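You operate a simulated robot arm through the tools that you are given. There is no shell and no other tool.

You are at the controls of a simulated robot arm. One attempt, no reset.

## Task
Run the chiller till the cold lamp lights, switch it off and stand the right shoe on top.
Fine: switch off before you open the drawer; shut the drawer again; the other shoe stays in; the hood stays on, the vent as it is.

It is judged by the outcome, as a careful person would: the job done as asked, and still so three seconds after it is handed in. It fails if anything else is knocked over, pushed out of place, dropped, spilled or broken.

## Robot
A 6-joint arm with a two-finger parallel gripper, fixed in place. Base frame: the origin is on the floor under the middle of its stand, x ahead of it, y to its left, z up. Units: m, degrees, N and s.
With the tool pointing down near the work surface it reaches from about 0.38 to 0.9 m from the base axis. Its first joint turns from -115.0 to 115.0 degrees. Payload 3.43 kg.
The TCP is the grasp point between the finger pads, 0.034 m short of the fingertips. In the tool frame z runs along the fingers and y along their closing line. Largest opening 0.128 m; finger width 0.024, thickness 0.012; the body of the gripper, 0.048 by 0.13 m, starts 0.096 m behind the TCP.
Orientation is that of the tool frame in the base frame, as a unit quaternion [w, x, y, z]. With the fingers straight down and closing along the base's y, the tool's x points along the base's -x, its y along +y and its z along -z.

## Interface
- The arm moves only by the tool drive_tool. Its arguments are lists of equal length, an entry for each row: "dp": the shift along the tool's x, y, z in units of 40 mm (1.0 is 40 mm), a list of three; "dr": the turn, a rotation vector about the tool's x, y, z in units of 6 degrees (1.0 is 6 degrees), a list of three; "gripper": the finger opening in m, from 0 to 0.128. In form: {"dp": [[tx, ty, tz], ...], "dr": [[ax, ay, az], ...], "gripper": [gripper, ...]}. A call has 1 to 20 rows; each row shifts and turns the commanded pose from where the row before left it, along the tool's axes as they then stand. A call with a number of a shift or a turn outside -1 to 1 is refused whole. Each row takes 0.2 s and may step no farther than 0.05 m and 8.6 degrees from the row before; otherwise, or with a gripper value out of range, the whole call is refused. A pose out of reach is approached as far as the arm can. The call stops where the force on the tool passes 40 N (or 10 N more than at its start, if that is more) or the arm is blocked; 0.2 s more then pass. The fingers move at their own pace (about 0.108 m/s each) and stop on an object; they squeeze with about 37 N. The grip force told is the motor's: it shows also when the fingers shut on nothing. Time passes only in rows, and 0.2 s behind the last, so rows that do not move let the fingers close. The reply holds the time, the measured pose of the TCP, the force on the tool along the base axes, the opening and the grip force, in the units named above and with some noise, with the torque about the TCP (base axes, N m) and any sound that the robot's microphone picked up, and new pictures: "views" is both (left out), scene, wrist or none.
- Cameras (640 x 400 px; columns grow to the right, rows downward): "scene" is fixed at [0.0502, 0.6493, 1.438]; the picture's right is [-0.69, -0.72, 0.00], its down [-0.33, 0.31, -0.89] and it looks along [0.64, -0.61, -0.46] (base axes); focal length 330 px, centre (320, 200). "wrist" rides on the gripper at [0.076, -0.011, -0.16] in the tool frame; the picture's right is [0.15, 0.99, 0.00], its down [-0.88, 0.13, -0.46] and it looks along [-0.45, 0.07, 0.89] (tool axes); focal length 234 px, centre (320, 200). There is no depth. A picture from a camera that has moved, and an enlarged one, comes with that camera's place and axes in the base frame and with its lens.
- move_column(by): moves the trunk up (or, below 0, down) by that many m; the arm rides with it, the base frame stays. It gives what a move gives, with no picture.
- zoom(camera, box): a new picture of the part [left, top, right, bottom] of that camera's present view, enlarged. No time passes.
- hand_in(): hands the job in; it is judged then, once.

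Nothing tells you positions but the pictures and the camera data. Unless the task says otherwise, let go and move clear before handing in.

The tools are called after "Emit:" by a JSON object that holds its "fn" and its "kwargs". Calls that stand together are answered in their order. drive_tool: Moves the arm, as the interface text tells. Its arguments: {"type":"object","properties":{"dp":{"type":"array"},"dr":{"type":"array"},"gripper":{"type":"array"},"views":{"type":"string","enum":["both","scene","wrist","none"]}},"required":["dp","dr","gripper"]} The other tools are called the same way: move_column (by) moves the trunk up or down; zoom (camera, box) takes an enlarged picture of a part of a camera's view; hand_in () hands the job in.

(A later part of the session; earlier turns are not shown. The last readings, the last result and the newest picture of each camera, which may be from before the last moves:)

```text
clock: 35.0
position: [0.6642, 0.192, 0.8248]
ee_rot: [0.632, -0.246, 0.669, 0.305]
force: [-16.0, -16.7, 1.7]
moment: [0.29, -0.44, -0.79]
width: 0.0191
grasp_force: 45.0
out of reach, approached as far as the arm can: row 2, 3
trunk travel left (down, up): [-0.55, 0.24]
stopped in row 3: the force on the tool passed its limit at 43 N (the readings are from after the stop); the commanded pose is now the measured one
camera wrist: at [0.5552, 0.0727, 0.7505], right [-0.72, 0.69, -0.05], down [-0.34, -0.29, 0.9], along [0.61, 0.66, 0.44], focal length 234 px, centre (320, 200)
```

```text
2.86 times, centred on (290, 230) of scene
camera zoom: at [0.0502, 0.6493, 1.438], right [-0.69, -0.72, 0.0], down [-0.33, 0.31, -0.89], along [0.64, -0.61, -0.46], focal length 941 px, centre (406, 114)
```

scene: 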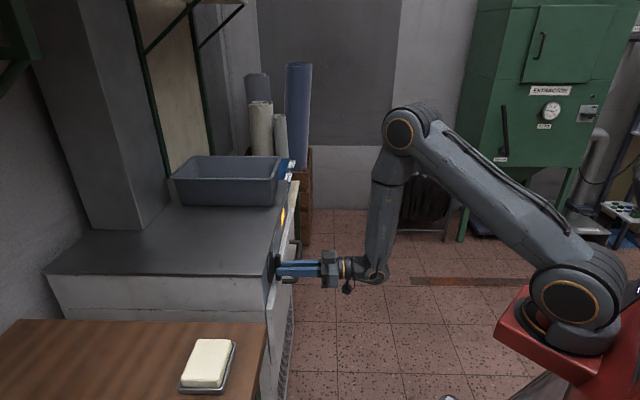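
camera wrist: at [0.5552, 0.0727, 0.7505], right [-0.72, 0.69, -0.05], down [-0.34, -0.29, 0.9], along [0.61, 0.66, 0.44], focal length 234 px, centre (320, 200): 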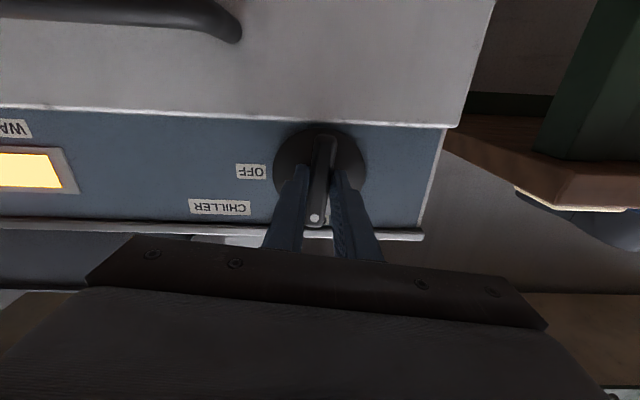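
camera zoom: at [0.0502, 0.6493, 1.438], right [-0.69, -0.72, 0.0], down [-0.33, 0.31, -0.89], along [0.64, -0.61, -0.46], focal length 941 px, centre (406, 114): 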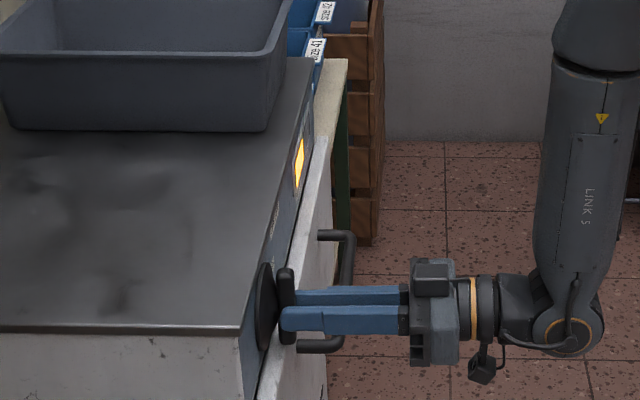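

The WARM lamp is lit, so the chiller runs with the dot at ON (~85°). I'll hold still here and wait for the COLD lamp, watching from the scene camera.

Emit:
{"fn": "drive_tool", "kwargs": {"dp": [[0, 0, 0], [0, 0, 0], [0, 0, 0], [0, 0, 0], [0, 0, 0]], "dr": [[0, 0, 0], [0, 0, 0], [0, 0, 0], [0, 0, 0], [0, 0, 0]], "gripper": [0.0, 0.0, 0.0, 0.0, 0.0], "views": "scene"}}

Emit:
{"fn": "zoom", "kwargs": {"camera": "scene", "box": [260, 170, 320, 210]}}

```text
clock: 36.3
position: [0.6655, 0.1919, 0.8226]
ee_rot: [0.631, -0.246, 0.669, 0.306]
force: [-14.0, -20.9, 4.0]
moment: [0.33, -0.46, -0.86]
width: 0.0189
grasp_force: 45.2
trunk travel left (down, up): [-0.55, 0.24]
stopped in row 5: the force on the tool passed its limit at 40 N (the readings are from after the stop); the commanded pose is now the measured one
```

scene: 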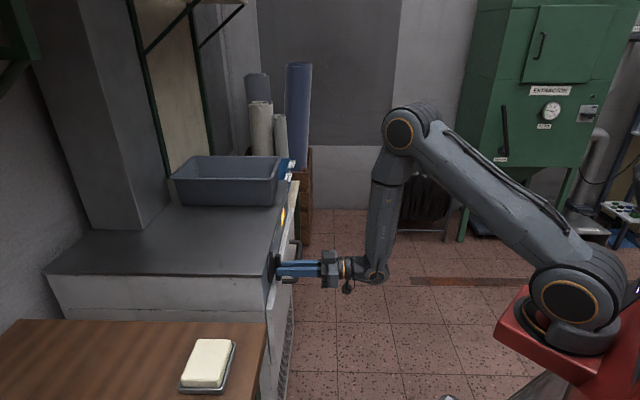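

```text
10.00 times, centred on (290, 190) of scene
camera zoom: at [0.0502, 0.6493, 1.438], right [-0.69, -0.72, 0.0], down [-0.33, 0.31, -0.89], along [0.64, -0.61, -0.46], focal length 3295 px, centre (620, 300)
```

zoom: 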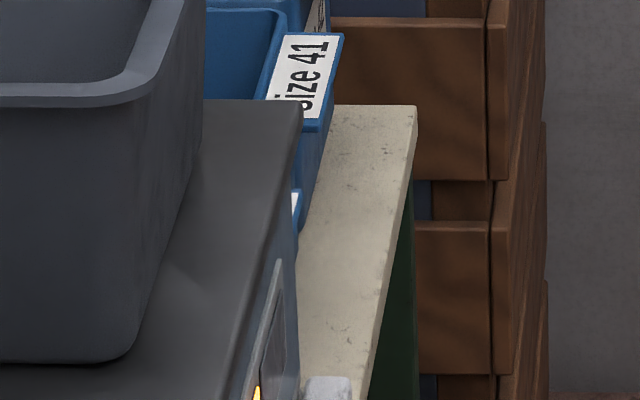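

Only the WARM lamp is lit so far. The hold builds up force, so I'll release the bar a little (fingers still straddling it) and keep watching the COLD lamp.

Emit:
{"fn": "drive_tool", "kwargs": {"dp": [[0, 0, 0], [0, 0, 0], [0, 0, 0]], "dr": [[0, 0, 0], [0, 0, 0], [0, 0, 0]], "gripper": [0.045, 0.045, 0.045]}}

Emit:
{"fn": "zoom", "kwargs": {"camera": "scene", "box": [255, 190, 315, 230]}}

Emit:
{"fn": "zoom", "kwargs": {"camera": "wrist", "box": [200, 100, 440, 250]}}

```text
clock: 37.1
position: [0.6651, 0.1933, 0.8229]
ee_rot: [0.631, -0.247, 0.669, 0.306]
force: [-0.5, -0.2, -0.1]
moment: [-0.03, -0.03, 0.04]
width: 0.0448
grasp_force: 0.1
trunk travel left (down, up): [-0.55, 0.24]
camera wrist: at [0.5558, 0.0742, 0.75], right [-0.72, 0.69, -0.05], down [-0.34, -0.29, 0.9], along [0.61, 0.66, 0.44], focal length 234 px, centre (320, 200)
```

scene: 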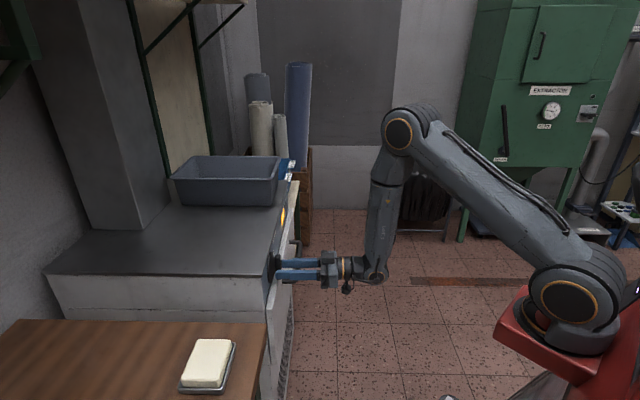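
wrist: 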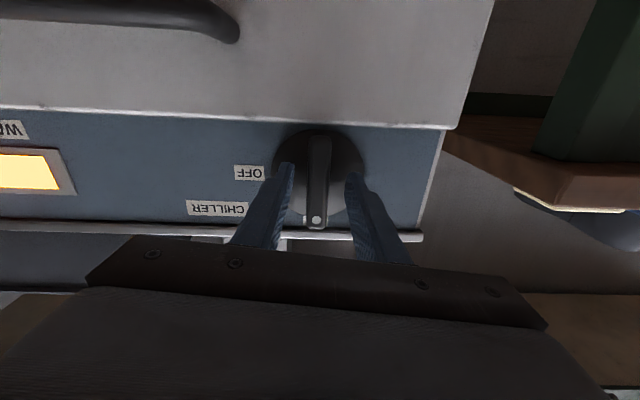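

```text
10.00 times, centred on (285, 210) of scene
camera zoom: at [0.0502, 0.6493, 1.438], right [-0.69, -0.72, 0.0], down [-0.33, 0.31, -0.89], along [0.64, -0.61, -0.46], focal length 3295 px, centre (670, 100)
```

zoom: 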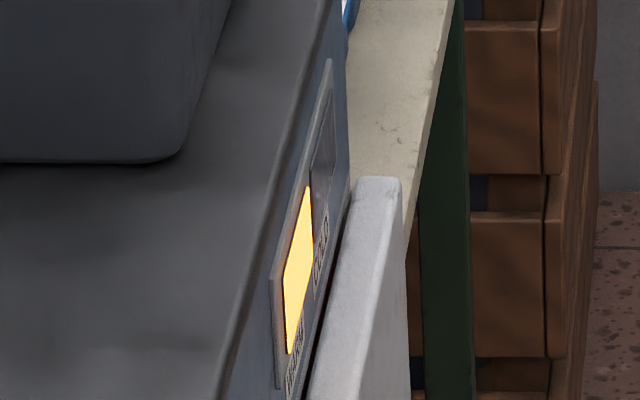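

```text
2.67 times, centred on (320, 175) of wrist
camera zoom: at [0.5558, 0.0742, 0.75], right [-0.72, 0.69, -0.05], down [-0.34, -0.29, 0.9], along [0.61, 0.66, 0.44], focal length 624 px, centre (320, 267)
```

zoom: 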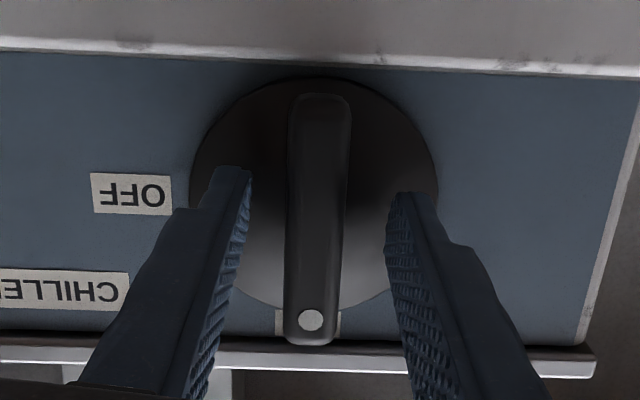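

The knob snapped fully to ON. In the scene zoom WARM glows and COLD is still dark. I'll wait in short steps and keep checking.

Emit:
{"fn": "drive_tool", "kwargs": {"dp": [[0, 0, 0], [0, 0, 0], [0, 0, 0], [0, 0, 0], [0, 0, 0], [0, 0, 0], [0, 0, 0], [0, 0, 0], [0, 0, 0], [0, 0, 0]], "dr": [[0, 0, 0], [0, 0, 0], [0, 0, 0], [0, 0, 0], [0, 0, 0], [0, 0, 0], [0, 0, 0], [0, 0, 0], [0, 0, 0], [0, 0, 0]], "gripper": [0.045, 0.045, 0.045, 0.045, 0.045, 0.045, 0.045, 0.045, 0.045, 0.045], "views": "none"}}

Emit:
{"fn": "zoom", "kwargs": {"camera": "scene", "box": [255, 190, 315, 230]}}

```text
clock: 39.3
position: [0.6652, 0.193, 0.8233]
ee_rot: [0.631, -0.247, 0.669, 0.306]
force: [-0.8, -0.2, 0.6]
moment: [0.0, 0.03, -0.02]
width: 0.0453
grasp_force: 0.1
trunk travel left (down, up): [-0.55, 0.24]
```

```text
10.00 times, centred on (285, 210) of scene
camera zoom: at [0.0502, 0.6493, 1.438], right [-0.69, -0.72, 0.0], down [-0.33, 0.31, -0.89], along [0.64, -0.61, -0.46], focal length 3295 px, centre (670, 100)
```

zoom: 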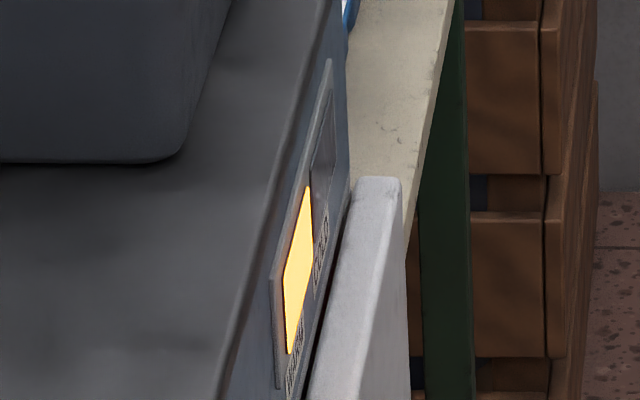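

Still WARM only. While waiting I'll centre the tool on the knob's axis (4 mm up).

Emit:
{"fn": "drive_tool", "kwargs": {"dp": [[-0.1, 0.01, 0], [0, 0, 0], [0, 0, 0], [0, 0, 0], [0, 0, 0], [0, 0, 0], [0, 0, 0], [0, 0, 0], [0, 0, 0], [0, 0, 0]], "dr": [[0, 0, 0], [0, 0, 0], [0, 0, 0], [0, 0, 0], [0, 0, 0], [0, 0, 0], [0, 0, 0], [0, 0, 0], [0, 0, 0], [0, 0, 0]], "gripper": [0.045, 0.045, 0.045, 0.045, 0.045, 0.045, 0.045, 0.045, 0.045, 0.045], "views": "none"}}

Emit:
{"fn": "zoom", "kwargs": {"camera": "scene", "box": [255, 190, 315, 230]}}

```text
clock: 41.5
position: [0.6661, 0.1934, 0.8277]
ee_rot: [0.631, -0.246, 0.67, 0.305]
force: [-0.9, -0.1, -0.2]
moment: [-0.01, -0.01, -0.02]
width: 0.0448
grasp_force: 0.1
trunk travel left (down, up): [-0.55, 0.24]
```

```text
10.00 times, centred on (285, 210) of scene
camera zoom: at [0.0502, 0.6493, 1.438], right [-0.69, -0.72, 0.0], down [-0.33, 0.31, -0.89], along [0.64, -0.61, -0.46], focal length 3295 px, centre (670, 100)
```

zoom: 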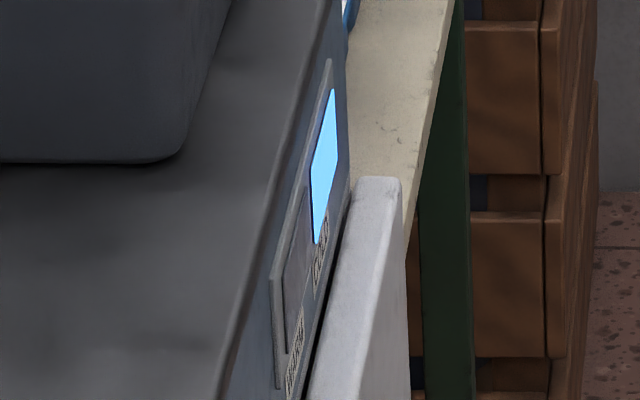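

The COLD lamp is lit (blue). Now I'll grip the bar again and turn it clockwise back to OFF.

Emit:
{"fn": "drive_tool", "kwargs": {"dp": [[0, 0, 0], [0, 0, 0], [0, 0, 0], [0, 0, 0], [0, 0, 0], [0, 0, 0], [0, 0, 0], [0, 0, 0], [0, 0, 0]], "dr": [[0, 0, 0], [0, 0, 0], [0, 0, 1], [0, 0, 1], [0, 0, 1], [0, 0, 1], [0, 0, 1], [0, 0, 1], [0, 0, 1]], "gripper": [0.01, 0.0, 0.0, 0.0, 0.0, 0.0, 0.0, 0.0, 0.0], "views": "none"}}

```text
clock: 43.5
position: [0.6651, 0.193, 0.8275]
ee_rot: [0.479, 0.01, 0.714, 0.511]
force: [1.7, -5.0, -2.0]
moment: [0.36, -0.34, -0.44]
width: 0.019
grasp_force: 45.0
trunk travel left (down, up): [-0.55, 0.24]
```

Emit:
{"fn": "drive_tool", "kwargs": {"dp": [[0, 0, 0], [0, 0, 0], [0, 0, 0], [0, 0, 0], [0, 0, 0], [0, 0, 0], [0, 0, 0]], "dr": [[0, 0, 1], [0, 0, 1], [0, 0, 1], [0, 0, 1], [0, 0, 1], [0, 0, 1], [0, 0, 1]], "gripper": [0.0, 0.0, 0.0, 0.0, 0.0, 0.0, 0.0]}}

Emit:
{"fn": "zoom", "kwargs": {"camera": "scene", "box": [255, 190, 315, 230]}}

Emit:
{"fn": "zoom", "kwargs": {"camera": "wrist", "box": [240, 120, 440, 260]}}

```text
clock: 45.1
position: [0.6661, 0.193, 0.8294]
ee_rot: [0.264, 0.265, 0.662, 0.65]
force: [1.3, -2.0, 7.4]
moment: [0.71, -0.66, 1.14]
width: 0.0189
grasp_force: 44.9
trunk travel left (down, up): [-0.55, 0.24]
camera wrist: at [0.4994, 0.1299, 0.8196], right [-0.1, 0.12, 0.99], down [0.32, -0.94, 0.14], along [0.94, 0.33, 0.05], focal length 234 px, centre (320, 200)
```

scene: 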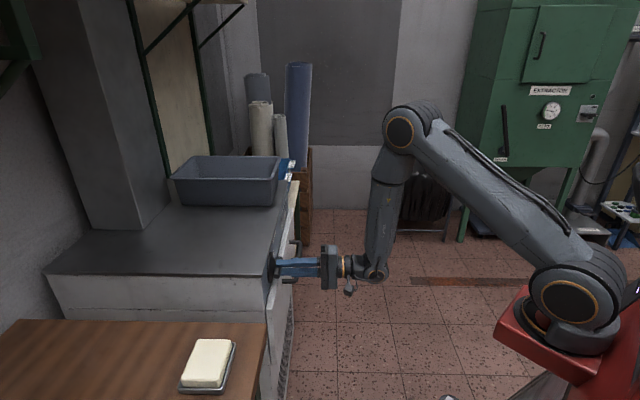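
wrist: 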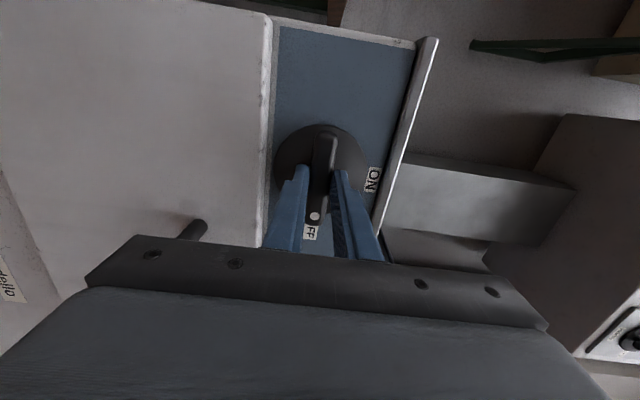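

```text
10.00 times, centred on (285, 210) of scene
camera zoom: at [0.0502, 0.6493, 1.438], right [-0.69, -0.72, 0.0], down [-0.33, 0.31, -0.89], along [0.64, -0.61, -0.46], focal length 3295 px, centre (670, 100)
```

zoom: 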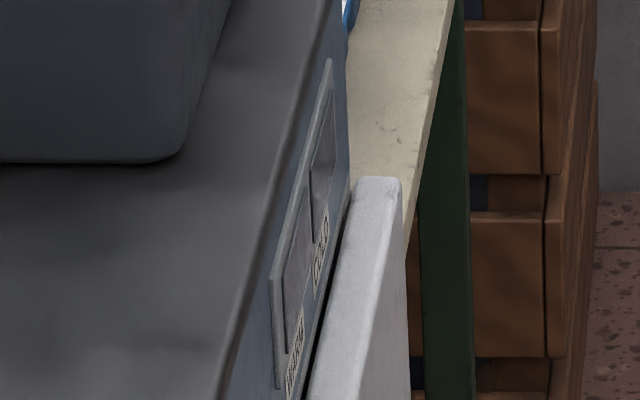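

```text
2.86 times, centred on (340, 190) of wrist
camera zoom: at [0.4994, 0.1299, 0.8196], right [-0.1, 0.12, 0.99], down [0.32, -0.94, 0.14], along [0.94, 0.33, 0.05], focal length 669 px, centre (263, 229)
```

zoom: 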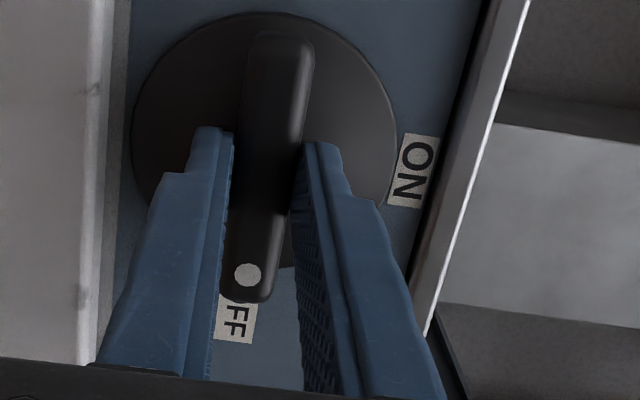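

Both lamps are out and the dot is at OFF. I'll open the fingers and back straight off.

Emit:
{"fn": "drive_tool", "kwargs": {"dp": [[0, 0, 0], [0, 0, 0], [0, 0, -0.4], [0, 0, -0.6], [0, 0, -0.6], [0, 0, -0.4]], "dr": [[0, 0, 0], [0, 0, 0], [0, 0, 0], [0, 0, 0], [0, 0, 0], [0, 0, 0]], "gripper": [0.06, 0.06, 0.06, 0.06, 0.06, 0.06], "views": "wrist"}}

Emit:
{"fn": "zoom", "kwargs": {"camera": "wrist", "box": [220, 60, 440, 220]}}

Emit:
{"fn": "zoom", "kwargs": {"camera": "scene", "box": [240, 190, 320, 300]}}

```text
clock: 46.5
position: [0.6107, 0.1349, 0.8275]
ee_rot: [0.264, 0.265, 0.662, 0.649]
force: [-1.2, -0.2, -0.2]
moment: [0.02, -0.02, -0.03]
width: 0.06
grasp_force: 0.0
trunk travel left (down, up): [-0.55, 0.24]
camera wrist: at [0.4439, 0.0719, 0.8202], right [-0.1, 0.12, 0.99], down [0.32, -0.94, 0.14], along [0.94, 0.33, 0.05], focal length 234 px, centre (320, 200)
```

wrist: 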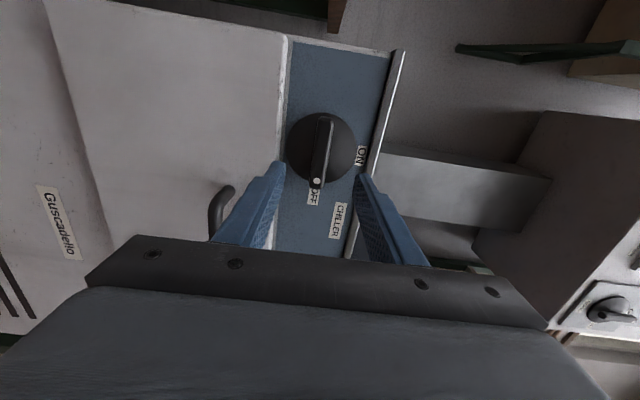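

```text
2.50 times, centred on (330, 140) of wrist
camera zoom: at [0.4439, 0.0719, 0.8202], right [-0.1, 0.12, 0.99], down [0.32, -0.94, 0.14], along [0.94, 0.33, 0.05], focal length 585 px, centre (295, 350)
```

zoom: 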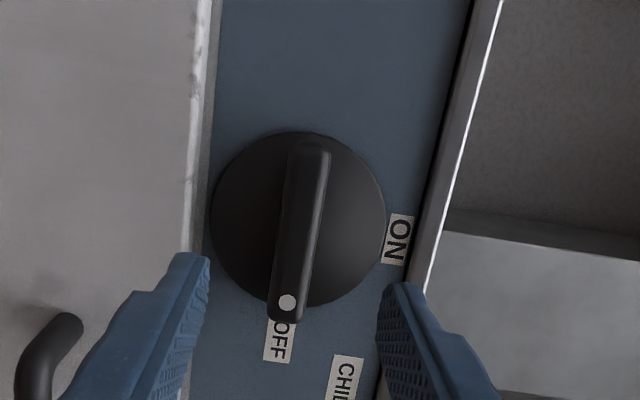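

```text
3.64 times, centred on (280, 245) of scene
camera zoom: at [0.0502, 0.6493, 1.438], right [-0.69, -0.72, 0.0], down [-0.33, 0.31, -0.89], along [0.64, -0.61, -0.46], focal length 1198 px, centre (466, 36)
```

zoom: 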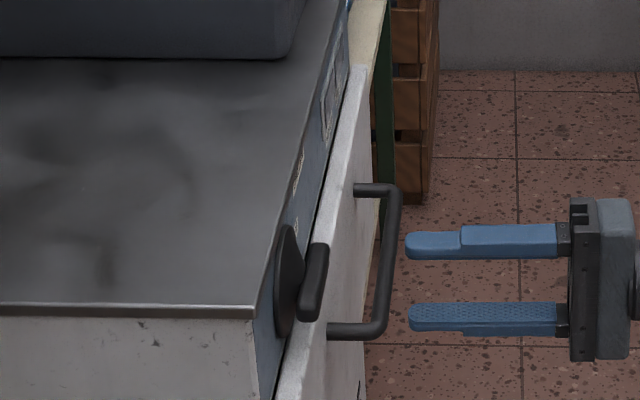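

The chiller is off with the knob on OFF. Next the drawer: its handle bar is around l-centre (0.77, 0.05), z≈0.72. I'll move right and down in front of it.

Emit:
{"fn": "drive_tool", "kwargs": {"dp": [[-0.88, 0, -0.15], [-0.88, 0, -0.1], [-0.88, 0, -0.1], [-0.88, 0, -0.1], [-0.88, 0, 0], [0, -0.68, 0], [0, -0.68, 0], [0, -0.68, 0], [0, -0.68, 0]], "dr": [[-0.16, 0, 0], [0, 0, 0], [0, 0, 0], [0, 0, 0], [0, 0, 0], [0, 0, 0], [0, 0, 0], [0, 0, 0], [0, 0, 0]], "gripper": [0.08, 0.08, 0.08, 0.08, 0.08, 0.08, 0.08, 0.08, 0.08]}}

Emit:
{"fn": "zoom", "kwargs": {"camera": "wrist", "box": [160, 40, 440, 260]}}

Emit:
{"fn": "zoom", "kwargs": {"camera": "scene", "box": [240, 220, 360, 300]}}

```text
clock: 48.5
position: [0.7261, -0.0011, 0.7214]
ee_rot: [0.267, 0.262, 0.657, 0.655]
force: [-0.2, 0.4, 1.2]
moment: [-0.03, 0.02, -0.04]
width: 0.0799
grasp_force: 0.0
trunk travel left (down, up): [-0.55, 0.24]
camera wrist: at [0.5591, -0.0634, 0.7094], right [-0.11, 0.11, 0.99], down [0.32, -0.94, 0.14], along [0.94, 0.33, 0.07], focal length 234 px, centre (320, 200)
```

scene: 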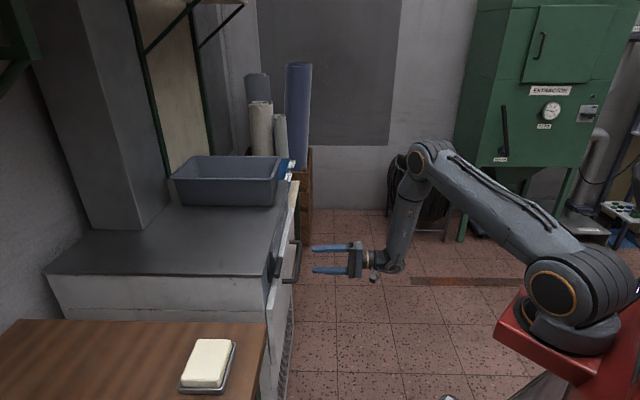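
wrist: 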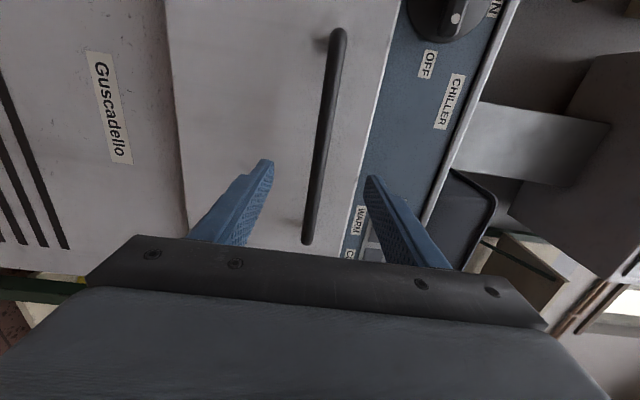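

```text
1.82 times, centred on (300, 150) of wrist
camera zoom: at [0.5591, -0.0634, 0.7094], right [-0.11, 0.11, 0.99], down [0.32, -0.94, 0.14], along [0.94, 0.33, 0.07], focal length 426 px, centre (356, 291)
```

zoom: 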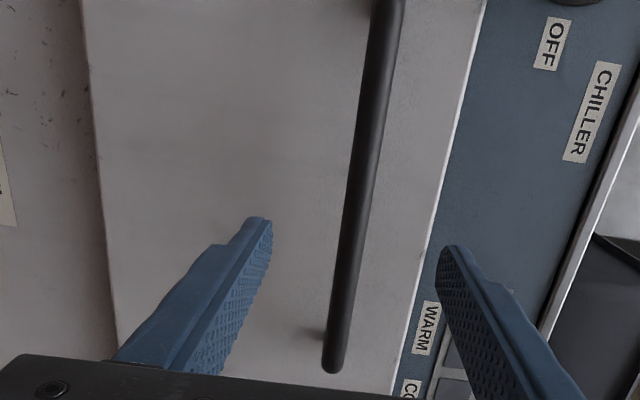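

```text
5.00 times, centred on (300, 260) of scene
camera zoom: at [0.0502, 0.6493, 1.438], right [-0.69, -0.72, 0.0], down [-0.33, 0.31, -0.89], along [0.64, -0.61, -0.46], focal length 1647 px, centre (420, -100)
```

zoom: 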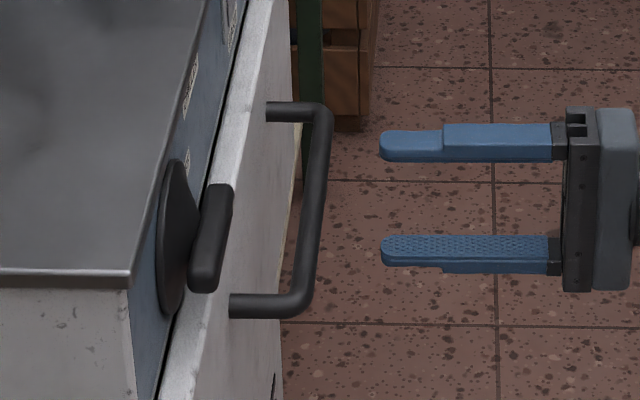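

Well aligned: bar at z≈0.722, centred. I'll advance ~58 mm so the fingers straddle the bar, then close on it.

Emit:
{"fn": "drive_tool", "kwargs": {"dp": [[0, 0, 0.48], [0, 0, 0.48], [0, 0, 0.48], [0, 0, 0], [0, 0, 0], [0, 0, 0]], "dr": [[0, 0, 0], [0, 0, 0], [0, 0, 0], [0, 0, 0], [0, 0, 0], [0, 0, 0]], "gripper": [0.08, 0.08, 0.08, 0.03, 0.0, 0.0]}}

Emit:
{"fn": "zoom", "kwargs": {"camera": "scene", "box": [240, 220, 360, 300]}}

```text
clock: 49.9
position: [0.7654, 0.0406, 0.7208]
ee_rot: [0.265, 0.263, 0.658, 0.654]
force: [2.3, 0.0, -7.1]
moment: [0.22, 0.5, -0.44]
width: 0.0159
grasp_force: 44.9
trunk travel left (down, up): [-0.55, 0.24]
camera wrist: at [0.5989, -0.022, 0.7091], right [-0.11, 0.11, 0.99], down [0.32, -0.94, 0.14], along [0.94, 0.33, 0.07], focal length 234 px, centre (320, 200)
```

scene: 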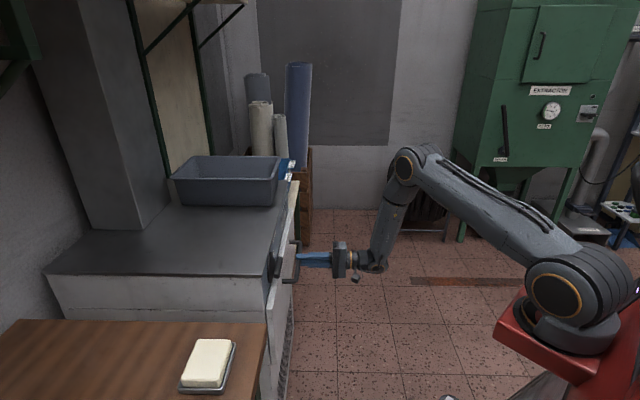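
wrist: 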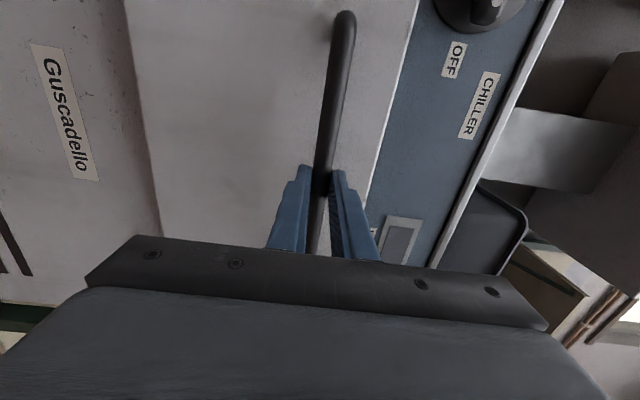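

```text
5.00 times, centred on (300, 260) of scene
camera zoom: at [0.0502, 0.6493, 1.438], right [-0.69, -0.72, 0.0], down [-0.33, 0.31, -0.89], along [0.64, -0.61, -0.46], focal length 1647 px, centre (420, -100)
```

zoom: 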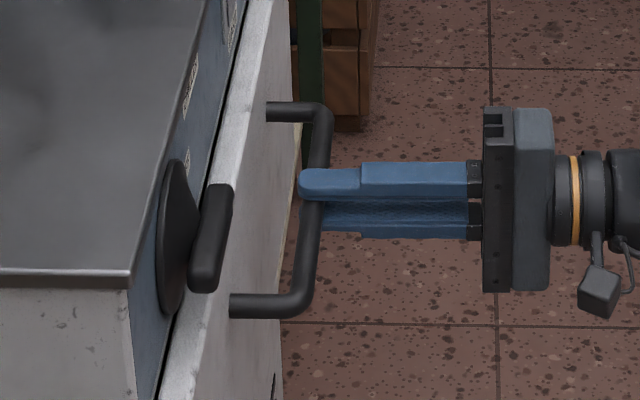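

Handle is gripped. Now pull straight back gently and check the force.

Emit:
{"fn": "drive_tool", "kwargs": {"dp": [[0, 0, -0.3], [0, 0, -0.4], [0, 0, -0.4], [0, 0, -0.4]], "dr": [[0, 0, 0], [0, 0, 0], [0, 0, 0], [0, 0, 0]], "gripper": [0.0, 0.0, 0.0, 0.0]}}

```text
clock: 50.9
position: [0.7237, -0.0004, 0.72]
ee_rot: [0.265, 0.263, 0.658, 0.654]
force: [-2.5, 1.2, -17.8]
moment: [-0.01, 0.56, 0.08]
width: 0.0157
grasp_force: 44.7
trunk travel left (down, up): [-0.55, 0.24]
camera wrist: at [0.5571, -0.0643, 0.7093], right [-0.11, 0.11, 0.99], down [0.32, -0.94, 0.14], along [0.94, 0.33, 0.07], focal length 234 px, centre (320, 200)
```

scene: 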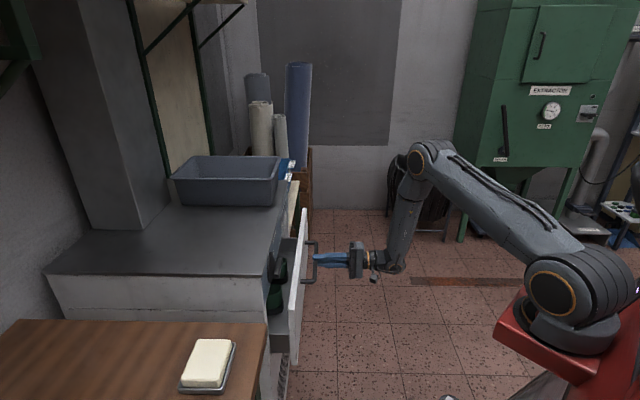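
wrist: 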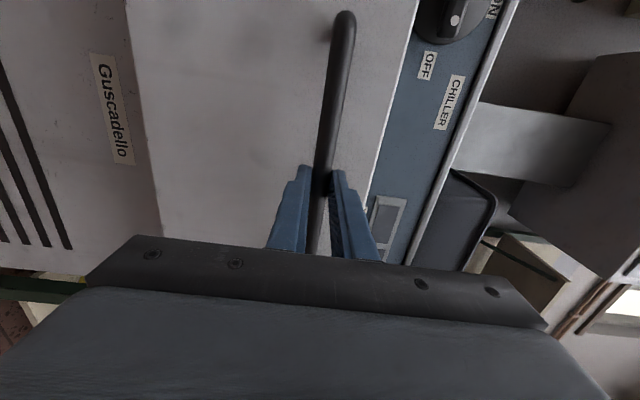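

The drawer slides open. I'll keep pulling, with a slight downward correction.

Emit:
{"fn": "drive_tool", "kwargs": {"dp": [[0, -0.03, -0.4], [0, 0, -0.4], [0, 0, -0.4], [0, 0, -0.4], [0, 0, -0.4]], "dr": [[0, 0, 0], [0, 0, 0], [0, 0, 0], [0, 0, 0], [0, 0, 0]], "gripper": [0.0, 0.0, 0.0, 0.0, 0.0]}}

Emit:
{"fn": "zoom", "kwargs": {"camera": "scene", "box": [240, 190, 400, 330]}}

```text
clock: 52.1
position: [0.6666, -0.0594, 0.7209]
ee_rot: [0.265, 0.262, 0.658, 0.655]
force: [-13.5, 11.1, -7.3]
moment: [0.26, 0.43, 1.15]
width: 0.0155
grasp_force: 45.2
trunk travel left (down, up): [-0.55, 0.24]
camera wrist: at [0.5003, -0.1215, 0.7087], right [-0.11, 0.11, 0.99], down [0.32, -0.94, 0.14], along [0.94, 0.33, 0.07], focal length 234 px, centre (320, 200)
```

scene: 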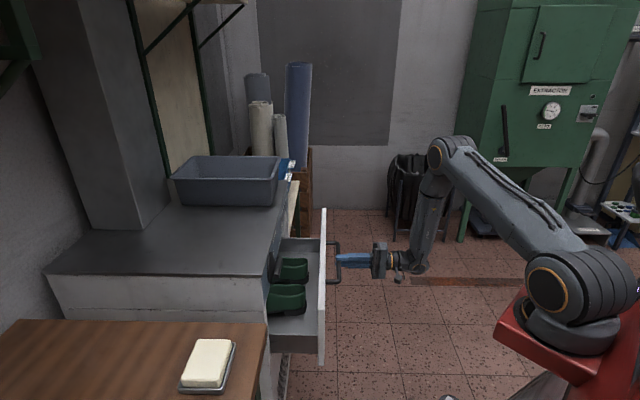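
wrist: 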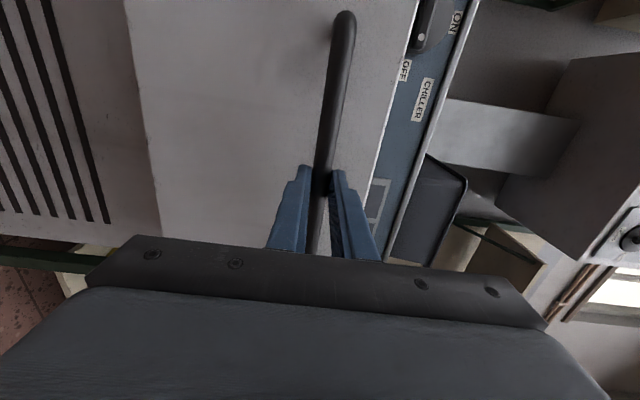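

```text
2.86 times, centred on (320, 260) of scene
camera zoom: at [0.0502, 0.6493, 1.438], right [-0.69, -0.72, 0.0], down [-0.33, 0.31, -0.89], along [0.64, -0.61, -0.46], focal length 941 px, centre (320, 29)
```

zoom: 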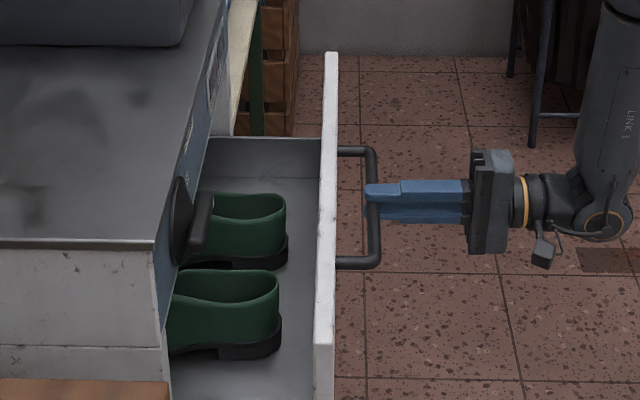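

Two green shoes appear, heels towards the drawer front. I'll pull further with a small sideways correction.

Emit:
{"fn": "drive_tool", "kwargs": {"dp": [[0.035, -0.01, -0.4], [0.006, 0, -0.4], [0.006, 0, -0.4], [0.006, 0, -0.4], [0.006, 0, -0.4], [0.006, 0, -0.4]], "dr": [[0, 0, 0], [0, 0, 0], [0, 0, 0], [0, 0, 0], [0, 0, 0], [0, 0, 0]], "gripper": [0.0, 0.0, 0.0, 0.0, 0.0, 0.0]}}

Emit:
{"fn": "zoom", "kwargs": {"camera": "scene", "box": [240, 190, 400, 330]}}

```text
clock: 53.5
position: [0.5983, -0.1269, 0.7212]
ee_rot: [0.266, 0.262, 0.657, 0.655]
force: [-17.9, 15.0, -4.9]
moment: [0.27, 0.51, 0.65]
width: 0.0156
grasp_force: 44.7
trunk travel left (down, up): [-0.55, 0.24]
camera wrist: at [0.4315, -0.1899, 0.7089], right [-0.11, 0.11, 0.99], down [0.32, -0.94, 0.14], along [0.94, 0.33, 0.07], focal length 234 px, centre (320, 200)
```

scene: 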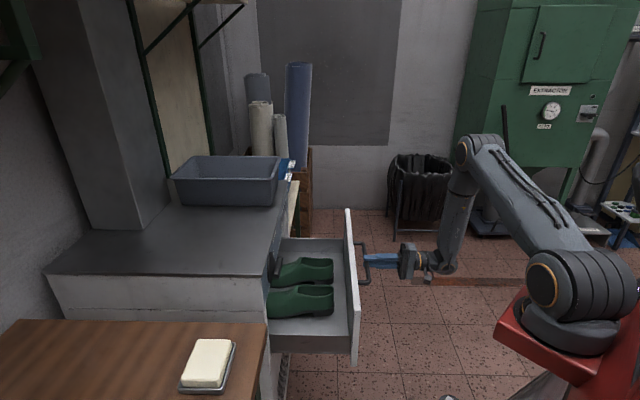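
wrist: 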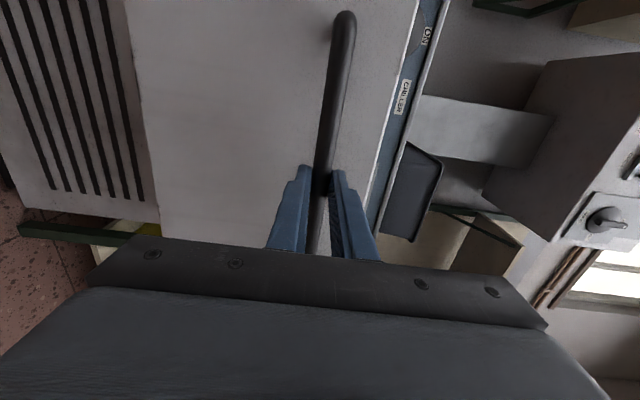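

```text
2.86 times, centred on (320, 260) of scene
camera zoom: at [0.0502, 0.6493, 1.438], right [-0.69, -0.72, 0.0], down [-0.33, 0.31, -0.89], along [0.64, -0.61, -0.46], focal length 941 px, centre (320, 29)
```

zoom: 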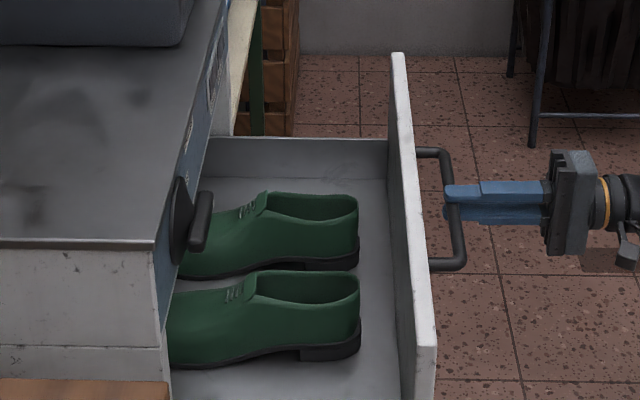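

Chiller yaw is 45° by the drawer's travel. The shoes' toes are still under the top, so I'll pull a bit more.

Emit:
{"fn": "drive_tool", "kwargs": {"dp": [[0.05, 0, -0.4], [0.008, 0, -0.4], [0.008, 0, -0.4], [0.008, 0, -0.4]], "dr": [[0, 0, 0], [0, 0, 0], [0, 0, 0], [0, 0, 0]], "gripper": [0.0, 0.0, 0.0, 0.0], "views": "scene"}}

Emit:
{"fn": "zoom", "kwargs": {"camera": "scene", "box": [240, 190, 400, 330]}}

```text
clock: 54.5
position: [0.5516, -0.171, 0.7204]
ee_rot: [0.267, 0.263, 0.657, 0.654]
force: [-9.7, 9.8, -8.1]
moment: [0.28, 0.58, 0.89]
width: 0.0156
grasp_force: 45.0
trunk travel left (down, up): [-0.55, 0.24]
```

scene: 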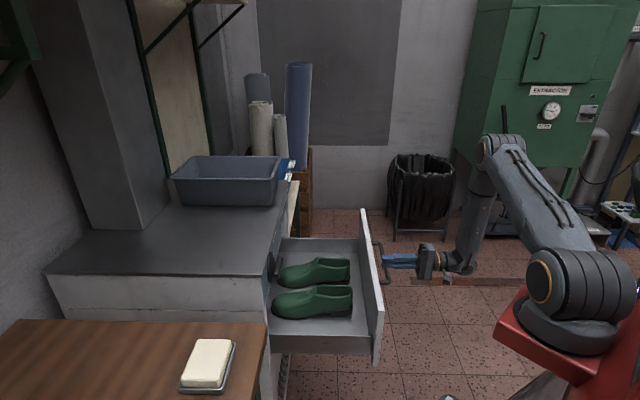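

```text
2.86 times, centred on (320, 260) of scene
camera zoom: at [0.0502, 0.6493, 1.438], right [-0.69, -0.72, 0.0], down [-0.33, 0.31, -0.89], along [0.64, -0.61, -0.46], focal length 941 px, centre (320, 29)
```

zoom: 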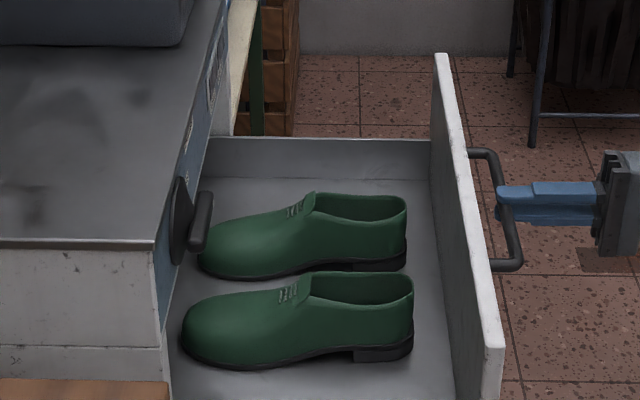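

Shoes are nearly all out; a little more for clearance at the toes.

Emit:
{"fn": "drive_tool", "kwargs": {"dp": [[0.03, 0, -0.4], [0.008, 0, -0.4]], "dr": [[0, 0, 0], [0, 0, 0]], "gripper": [0.0, 0.0], "views": "scene"}}

Emit:
{"fn": "zoom", "kwargs": {"camera": "scene", "box": [250, 210, 410, 330]}}

```text
clock: 55.1
position: [0.5298, -0.1946, 0.7196]
ee_rot: [0.267, 0.264, 0.657, 0.654]
force: [-2.0, 2.1, -8.6]
moment: [0.24, 0.61, 0.56]
width: 0.0157
grasp_force: 45.6
trunk travel left (down, up): [-0.55, 0.24]
```

scene: 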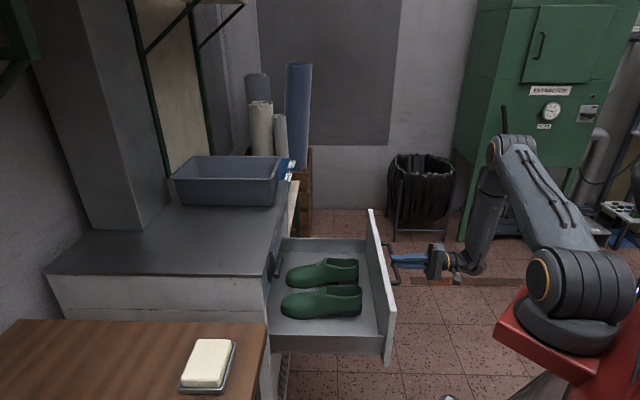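

```text
3.33 times, centred on (330, 270) of scene
camera zoom: at [0.0502, 0.6493, 1.438], right [-0.69, -0.72, 0.0], down [-0.33, 0.31, -0.89], along [0.64, -0.61, -0.46], focal length 1098 px, centre (287, -33)
```

zoom: 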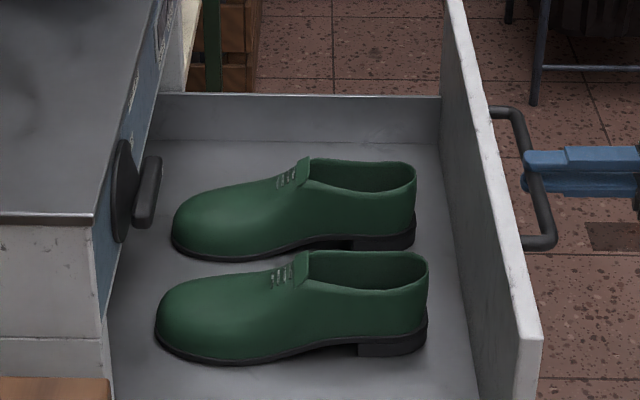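

Drawer is wide open with both shoes exposed. I'll let go of the handle, back away, and check the drawer stays put.

Emit:
{"fn": "drive_tool", "kwargs": {"dp": [[0, 0, 0], [0, 0, 0], [0, 0, -0.5], [0, 0, -0.8], [0, 0, -0.8]], "dr": [[0, 0, 0], [0, 0, 0], [0, 0, 0], [0, 0, 0], [0, 0, 0]], "gripper": [0.06, 0.07, 0.07, 0.07, 0.07], "views": "scene"}}

```text
clock: 56.3
position: [0.4735, -0.253, 0.7187]
ee_rot: [0.267, 0.262, 0.657, 0.655]
force: [-0.1, 0.1, 0.3]
moment: [-0.01, 0.01, 0.03]
width: 0.0701
grasp_force: 0.1
trunk travel left (down, up): [-0.55, 0.24]
```

scene: 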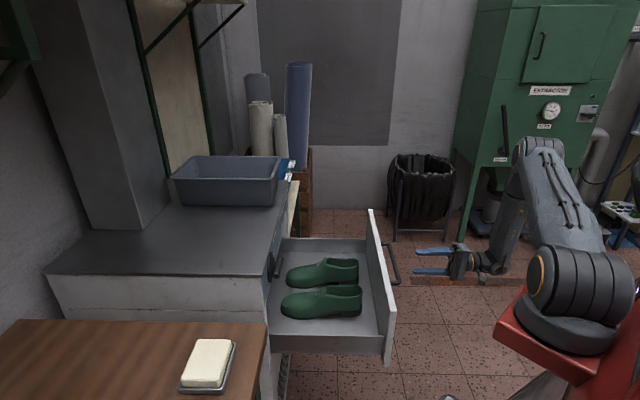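

The drawer stays. Now I'll raise the arm well clear and turn the tool to point down for a view into the drawer from above.

Emit:
{"fn": "drive_tool", "kwargs": {"dp": [[0, 1, 0], [0, 1, 0], [0, 1, 0], [0, 1, 0], [0, 1, 0], [0, 1, 0], [0, 1, 0], [0, 1, 0], [0, 1, 0], [0, 1, 0]], "dr": [[0, 0, 0], [0, 0, 0], [0, 0, 0], [0, 0, 0], [0, 0, 0], [0, 0, 0], [0, 0, 0], [0, 0, 0], [0, 0, 0], [0, 0, 0]], "gripper": [0.07, 0.07, 0.07, 0.07, 0.07, 0.07, 0.07, 0.07, 0.07, 0.07], "views": "none"}}

Emit:
{"fn": "drive_tool", "kwargs": {"dp": [[0, 0, 0], [0, 0, 0], [0, 0, 0], [0, 0, 0], [0, 0, 0], [0, 0, 0], [0, 0, 0], [0, 0, 0], [0, 0, 0], [0, 0, 0], [0, 0, 0], [0, 0, 0], [0, 0, 0], [0, 0, 0], [0, 0, 0]], "dr": [[1, 0, 0], [1, 0, 0], [1, 0, 0], [1, 0, 0], [1, 0, 0], [1, 0, 0], [1, 0, 0], [1, 0, 0], [1, 0, 0], [1, 0, 0], [1, 0, 0], [1, 0, 0], [1, 0, 0], [1, 0, 0], [1, 0, 0]], "gripper": [0.07, 0.07, 0.07, 0.07, 0.07, 0.07, 0.07, 0.07, 0.07, 0.07, 0.07, 0.07, 0.07, 0.07, 0.07]}}

```text
clock: 58.5
position: [0.4688, -0.2528, 1.1212]
ee_rot: [0.266, 0.262, 0.657, 0.655]
force: [0.6, -0.3, 0.9]
moment: [0.02, -0.03, 0.03]
width: 0.0702
grasp_force: 0.1
trunk travel left (down, up): [-0.55, 0.24]
```

```text
clock: 61.7
position: [0.47, -0.2508, 1.1209]
ee_rot: [0.002, 0.374, 0.928, -0.004]
force: [0.4, 0.0, 0.7]
moment: [-0.01, -0.01, -0.02]
width: 0.0701
grasp_force: 0.1
trunk travel left (down, up): [-0.55, 0.24]
camera wrist: at [0.4059, -0.2063, 1.2798], right [0.58, 0.81, 0.0], down [0.72, -0.51, 0.46], along [0.37, -0.27, -0.89], focal length 234 px, centre (320, 200)
```

scene: 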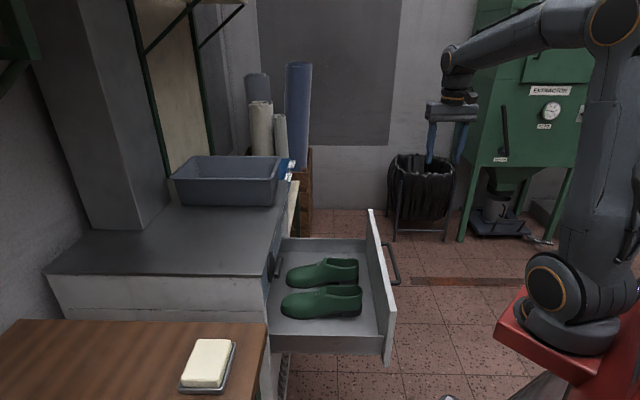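
wrist: 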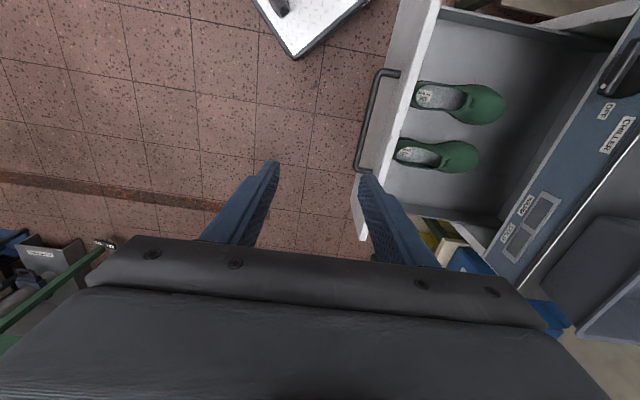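

I can see both shoes from above. Let me zoom in to tell left from right.

Emit:
{"fn": "zoom", "kwargs": {"camera": "wrist", "box": [370, 60, 530, 190]}}

Emit:
{"fn": "zoom", "kwargs": {"camera": "wrist", "box": [400, 70, 470, 120]}}

Emit:
{"fn": "zoom", "kwargs": {"camera": "wrist", "box": [390, 130, 460, 180]}}

```text
3.08 times, centred on (450, 125) of wrist
camera zoom: at [0.4059, -0.2063, 1.2798], right [0.58, 0.81, 0.0], down [0.72, -0.51, 0.46], along [0.37, -0.27, -0.89], focal length 720 px, centre (-80, 431)
```

zoom: 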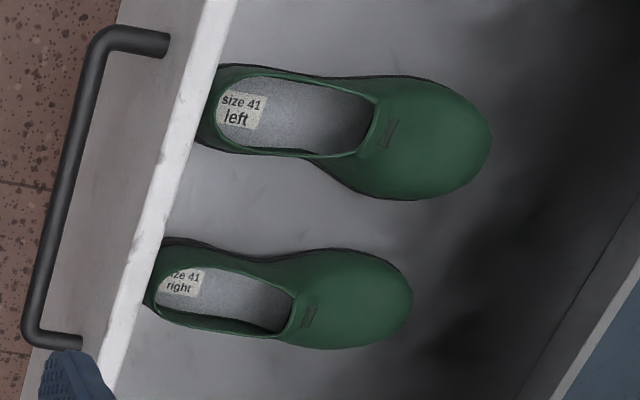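

```text
8.00 times, centred on (435, 95) of wrist
camera zoom: at [0.4059, -0.2063, 1.2798], right [0.58, 0.81, 0.0], down [0.72, -0.51, 0.46], along [0.37, -0.27, -0.89], focal length 1873 px, centre (-600, 1040)
```

zoom: 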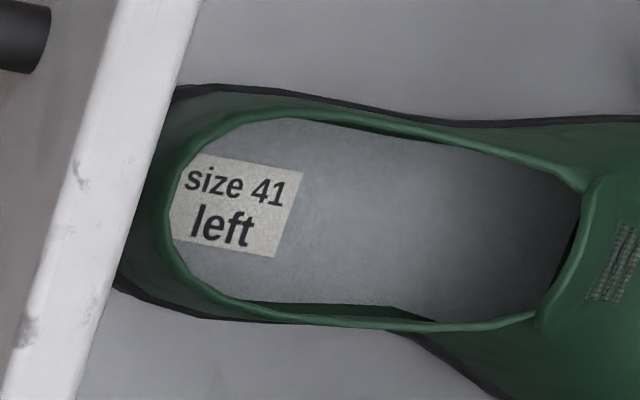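

```text
8.00 times, centred on (425, 155) of wrist
camera zoom: at [0.4059, -0.2063, 1.2798], right [0.58, 0.81, 0.0], down [0.72, -0.51, 0.46], along [0.37, -0.27, -0.89], focal length 1873 px, centre (-520, 560)
```

zoom: 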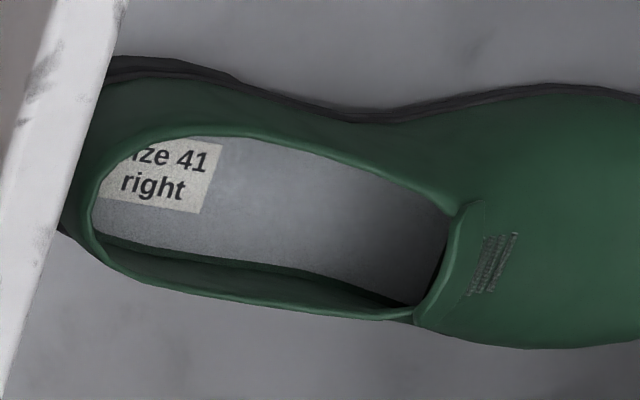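

The insoles are labelled: the shoe on the drawer's right side (far one in the scene view) is "size 41 right". It lies toe-in, its collar around n≈0.37–0.50, l≈0.57 (n = into the chiller, l = along its front to the right). I'll turn the gripper so it closes across the shoe's width.

Emit:
{"fn": "drive_tool", "kwargs": {"dp": [[0, 0, 0], [0, 0, 0], [0, 0, 0], [0, 0, 0], [0, 0, 0], [0, 0, 0], [0, 0, 0], [0, 0, 0], [0, 0, 0], [0, 0, 0], [0, 0, 0], [0, 0, 0], [0, 0, 0], [0, 0, 0], [0, 0, 0]], "dr": [[0, 0, -0.988], [0, 0, -0.988], [0, 0, -0.988], [0, 0, -0.988], [0, 0, -0.988], [0, 0, -0.988], [0, 0, -0.988], [0, 0, -0.988], [0, 0, -0.988], [0, 0, -0.988], [0, 0, -0.988], [0, 0, -0.988], [0, 0, -0.988], [0, 0, -0.988], [0, 0, -0.988]], "gripper": [0.128, 0.128, 0.128, 0.128, 0.128, 0.128, 0.128, 0.128, 0.128, 0.128, 0.128, 0.128, 0.128, 0.128, 0.128]}}

```text
clock: 64.9
position: [0.4694, -0.2512, 1.1198]
ee_rot: [0.001, -0.384, 0.923, -0.003]
force: [0.6, 0.2, 0.1]
moment: [-0.01, 0.02, 0.03]
width: 0.1282
grasp_force: 0.0
trunk travel left (down, up): [-0.55, 0.24]
camera wrist: at [0.4228, -0.3127, 1.2799], right [-0.8, 0.59, -0.01], down [0.53, 0.72, 0.45], along [0.27, 0.36, -0.89], focal length 234 px, centre (320, 200)
```

scene: 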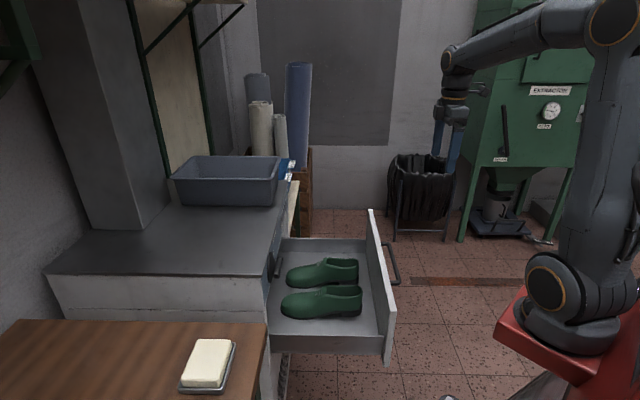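
wrist: 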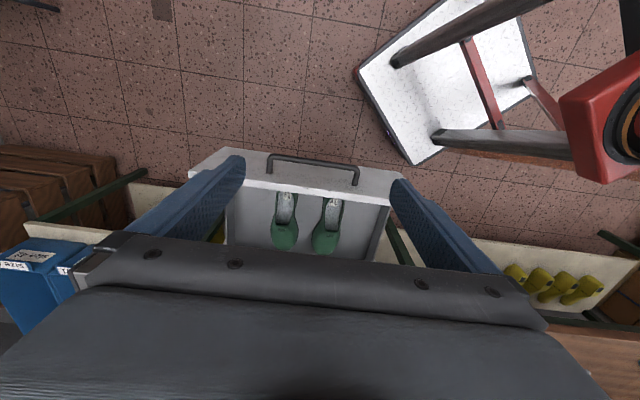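

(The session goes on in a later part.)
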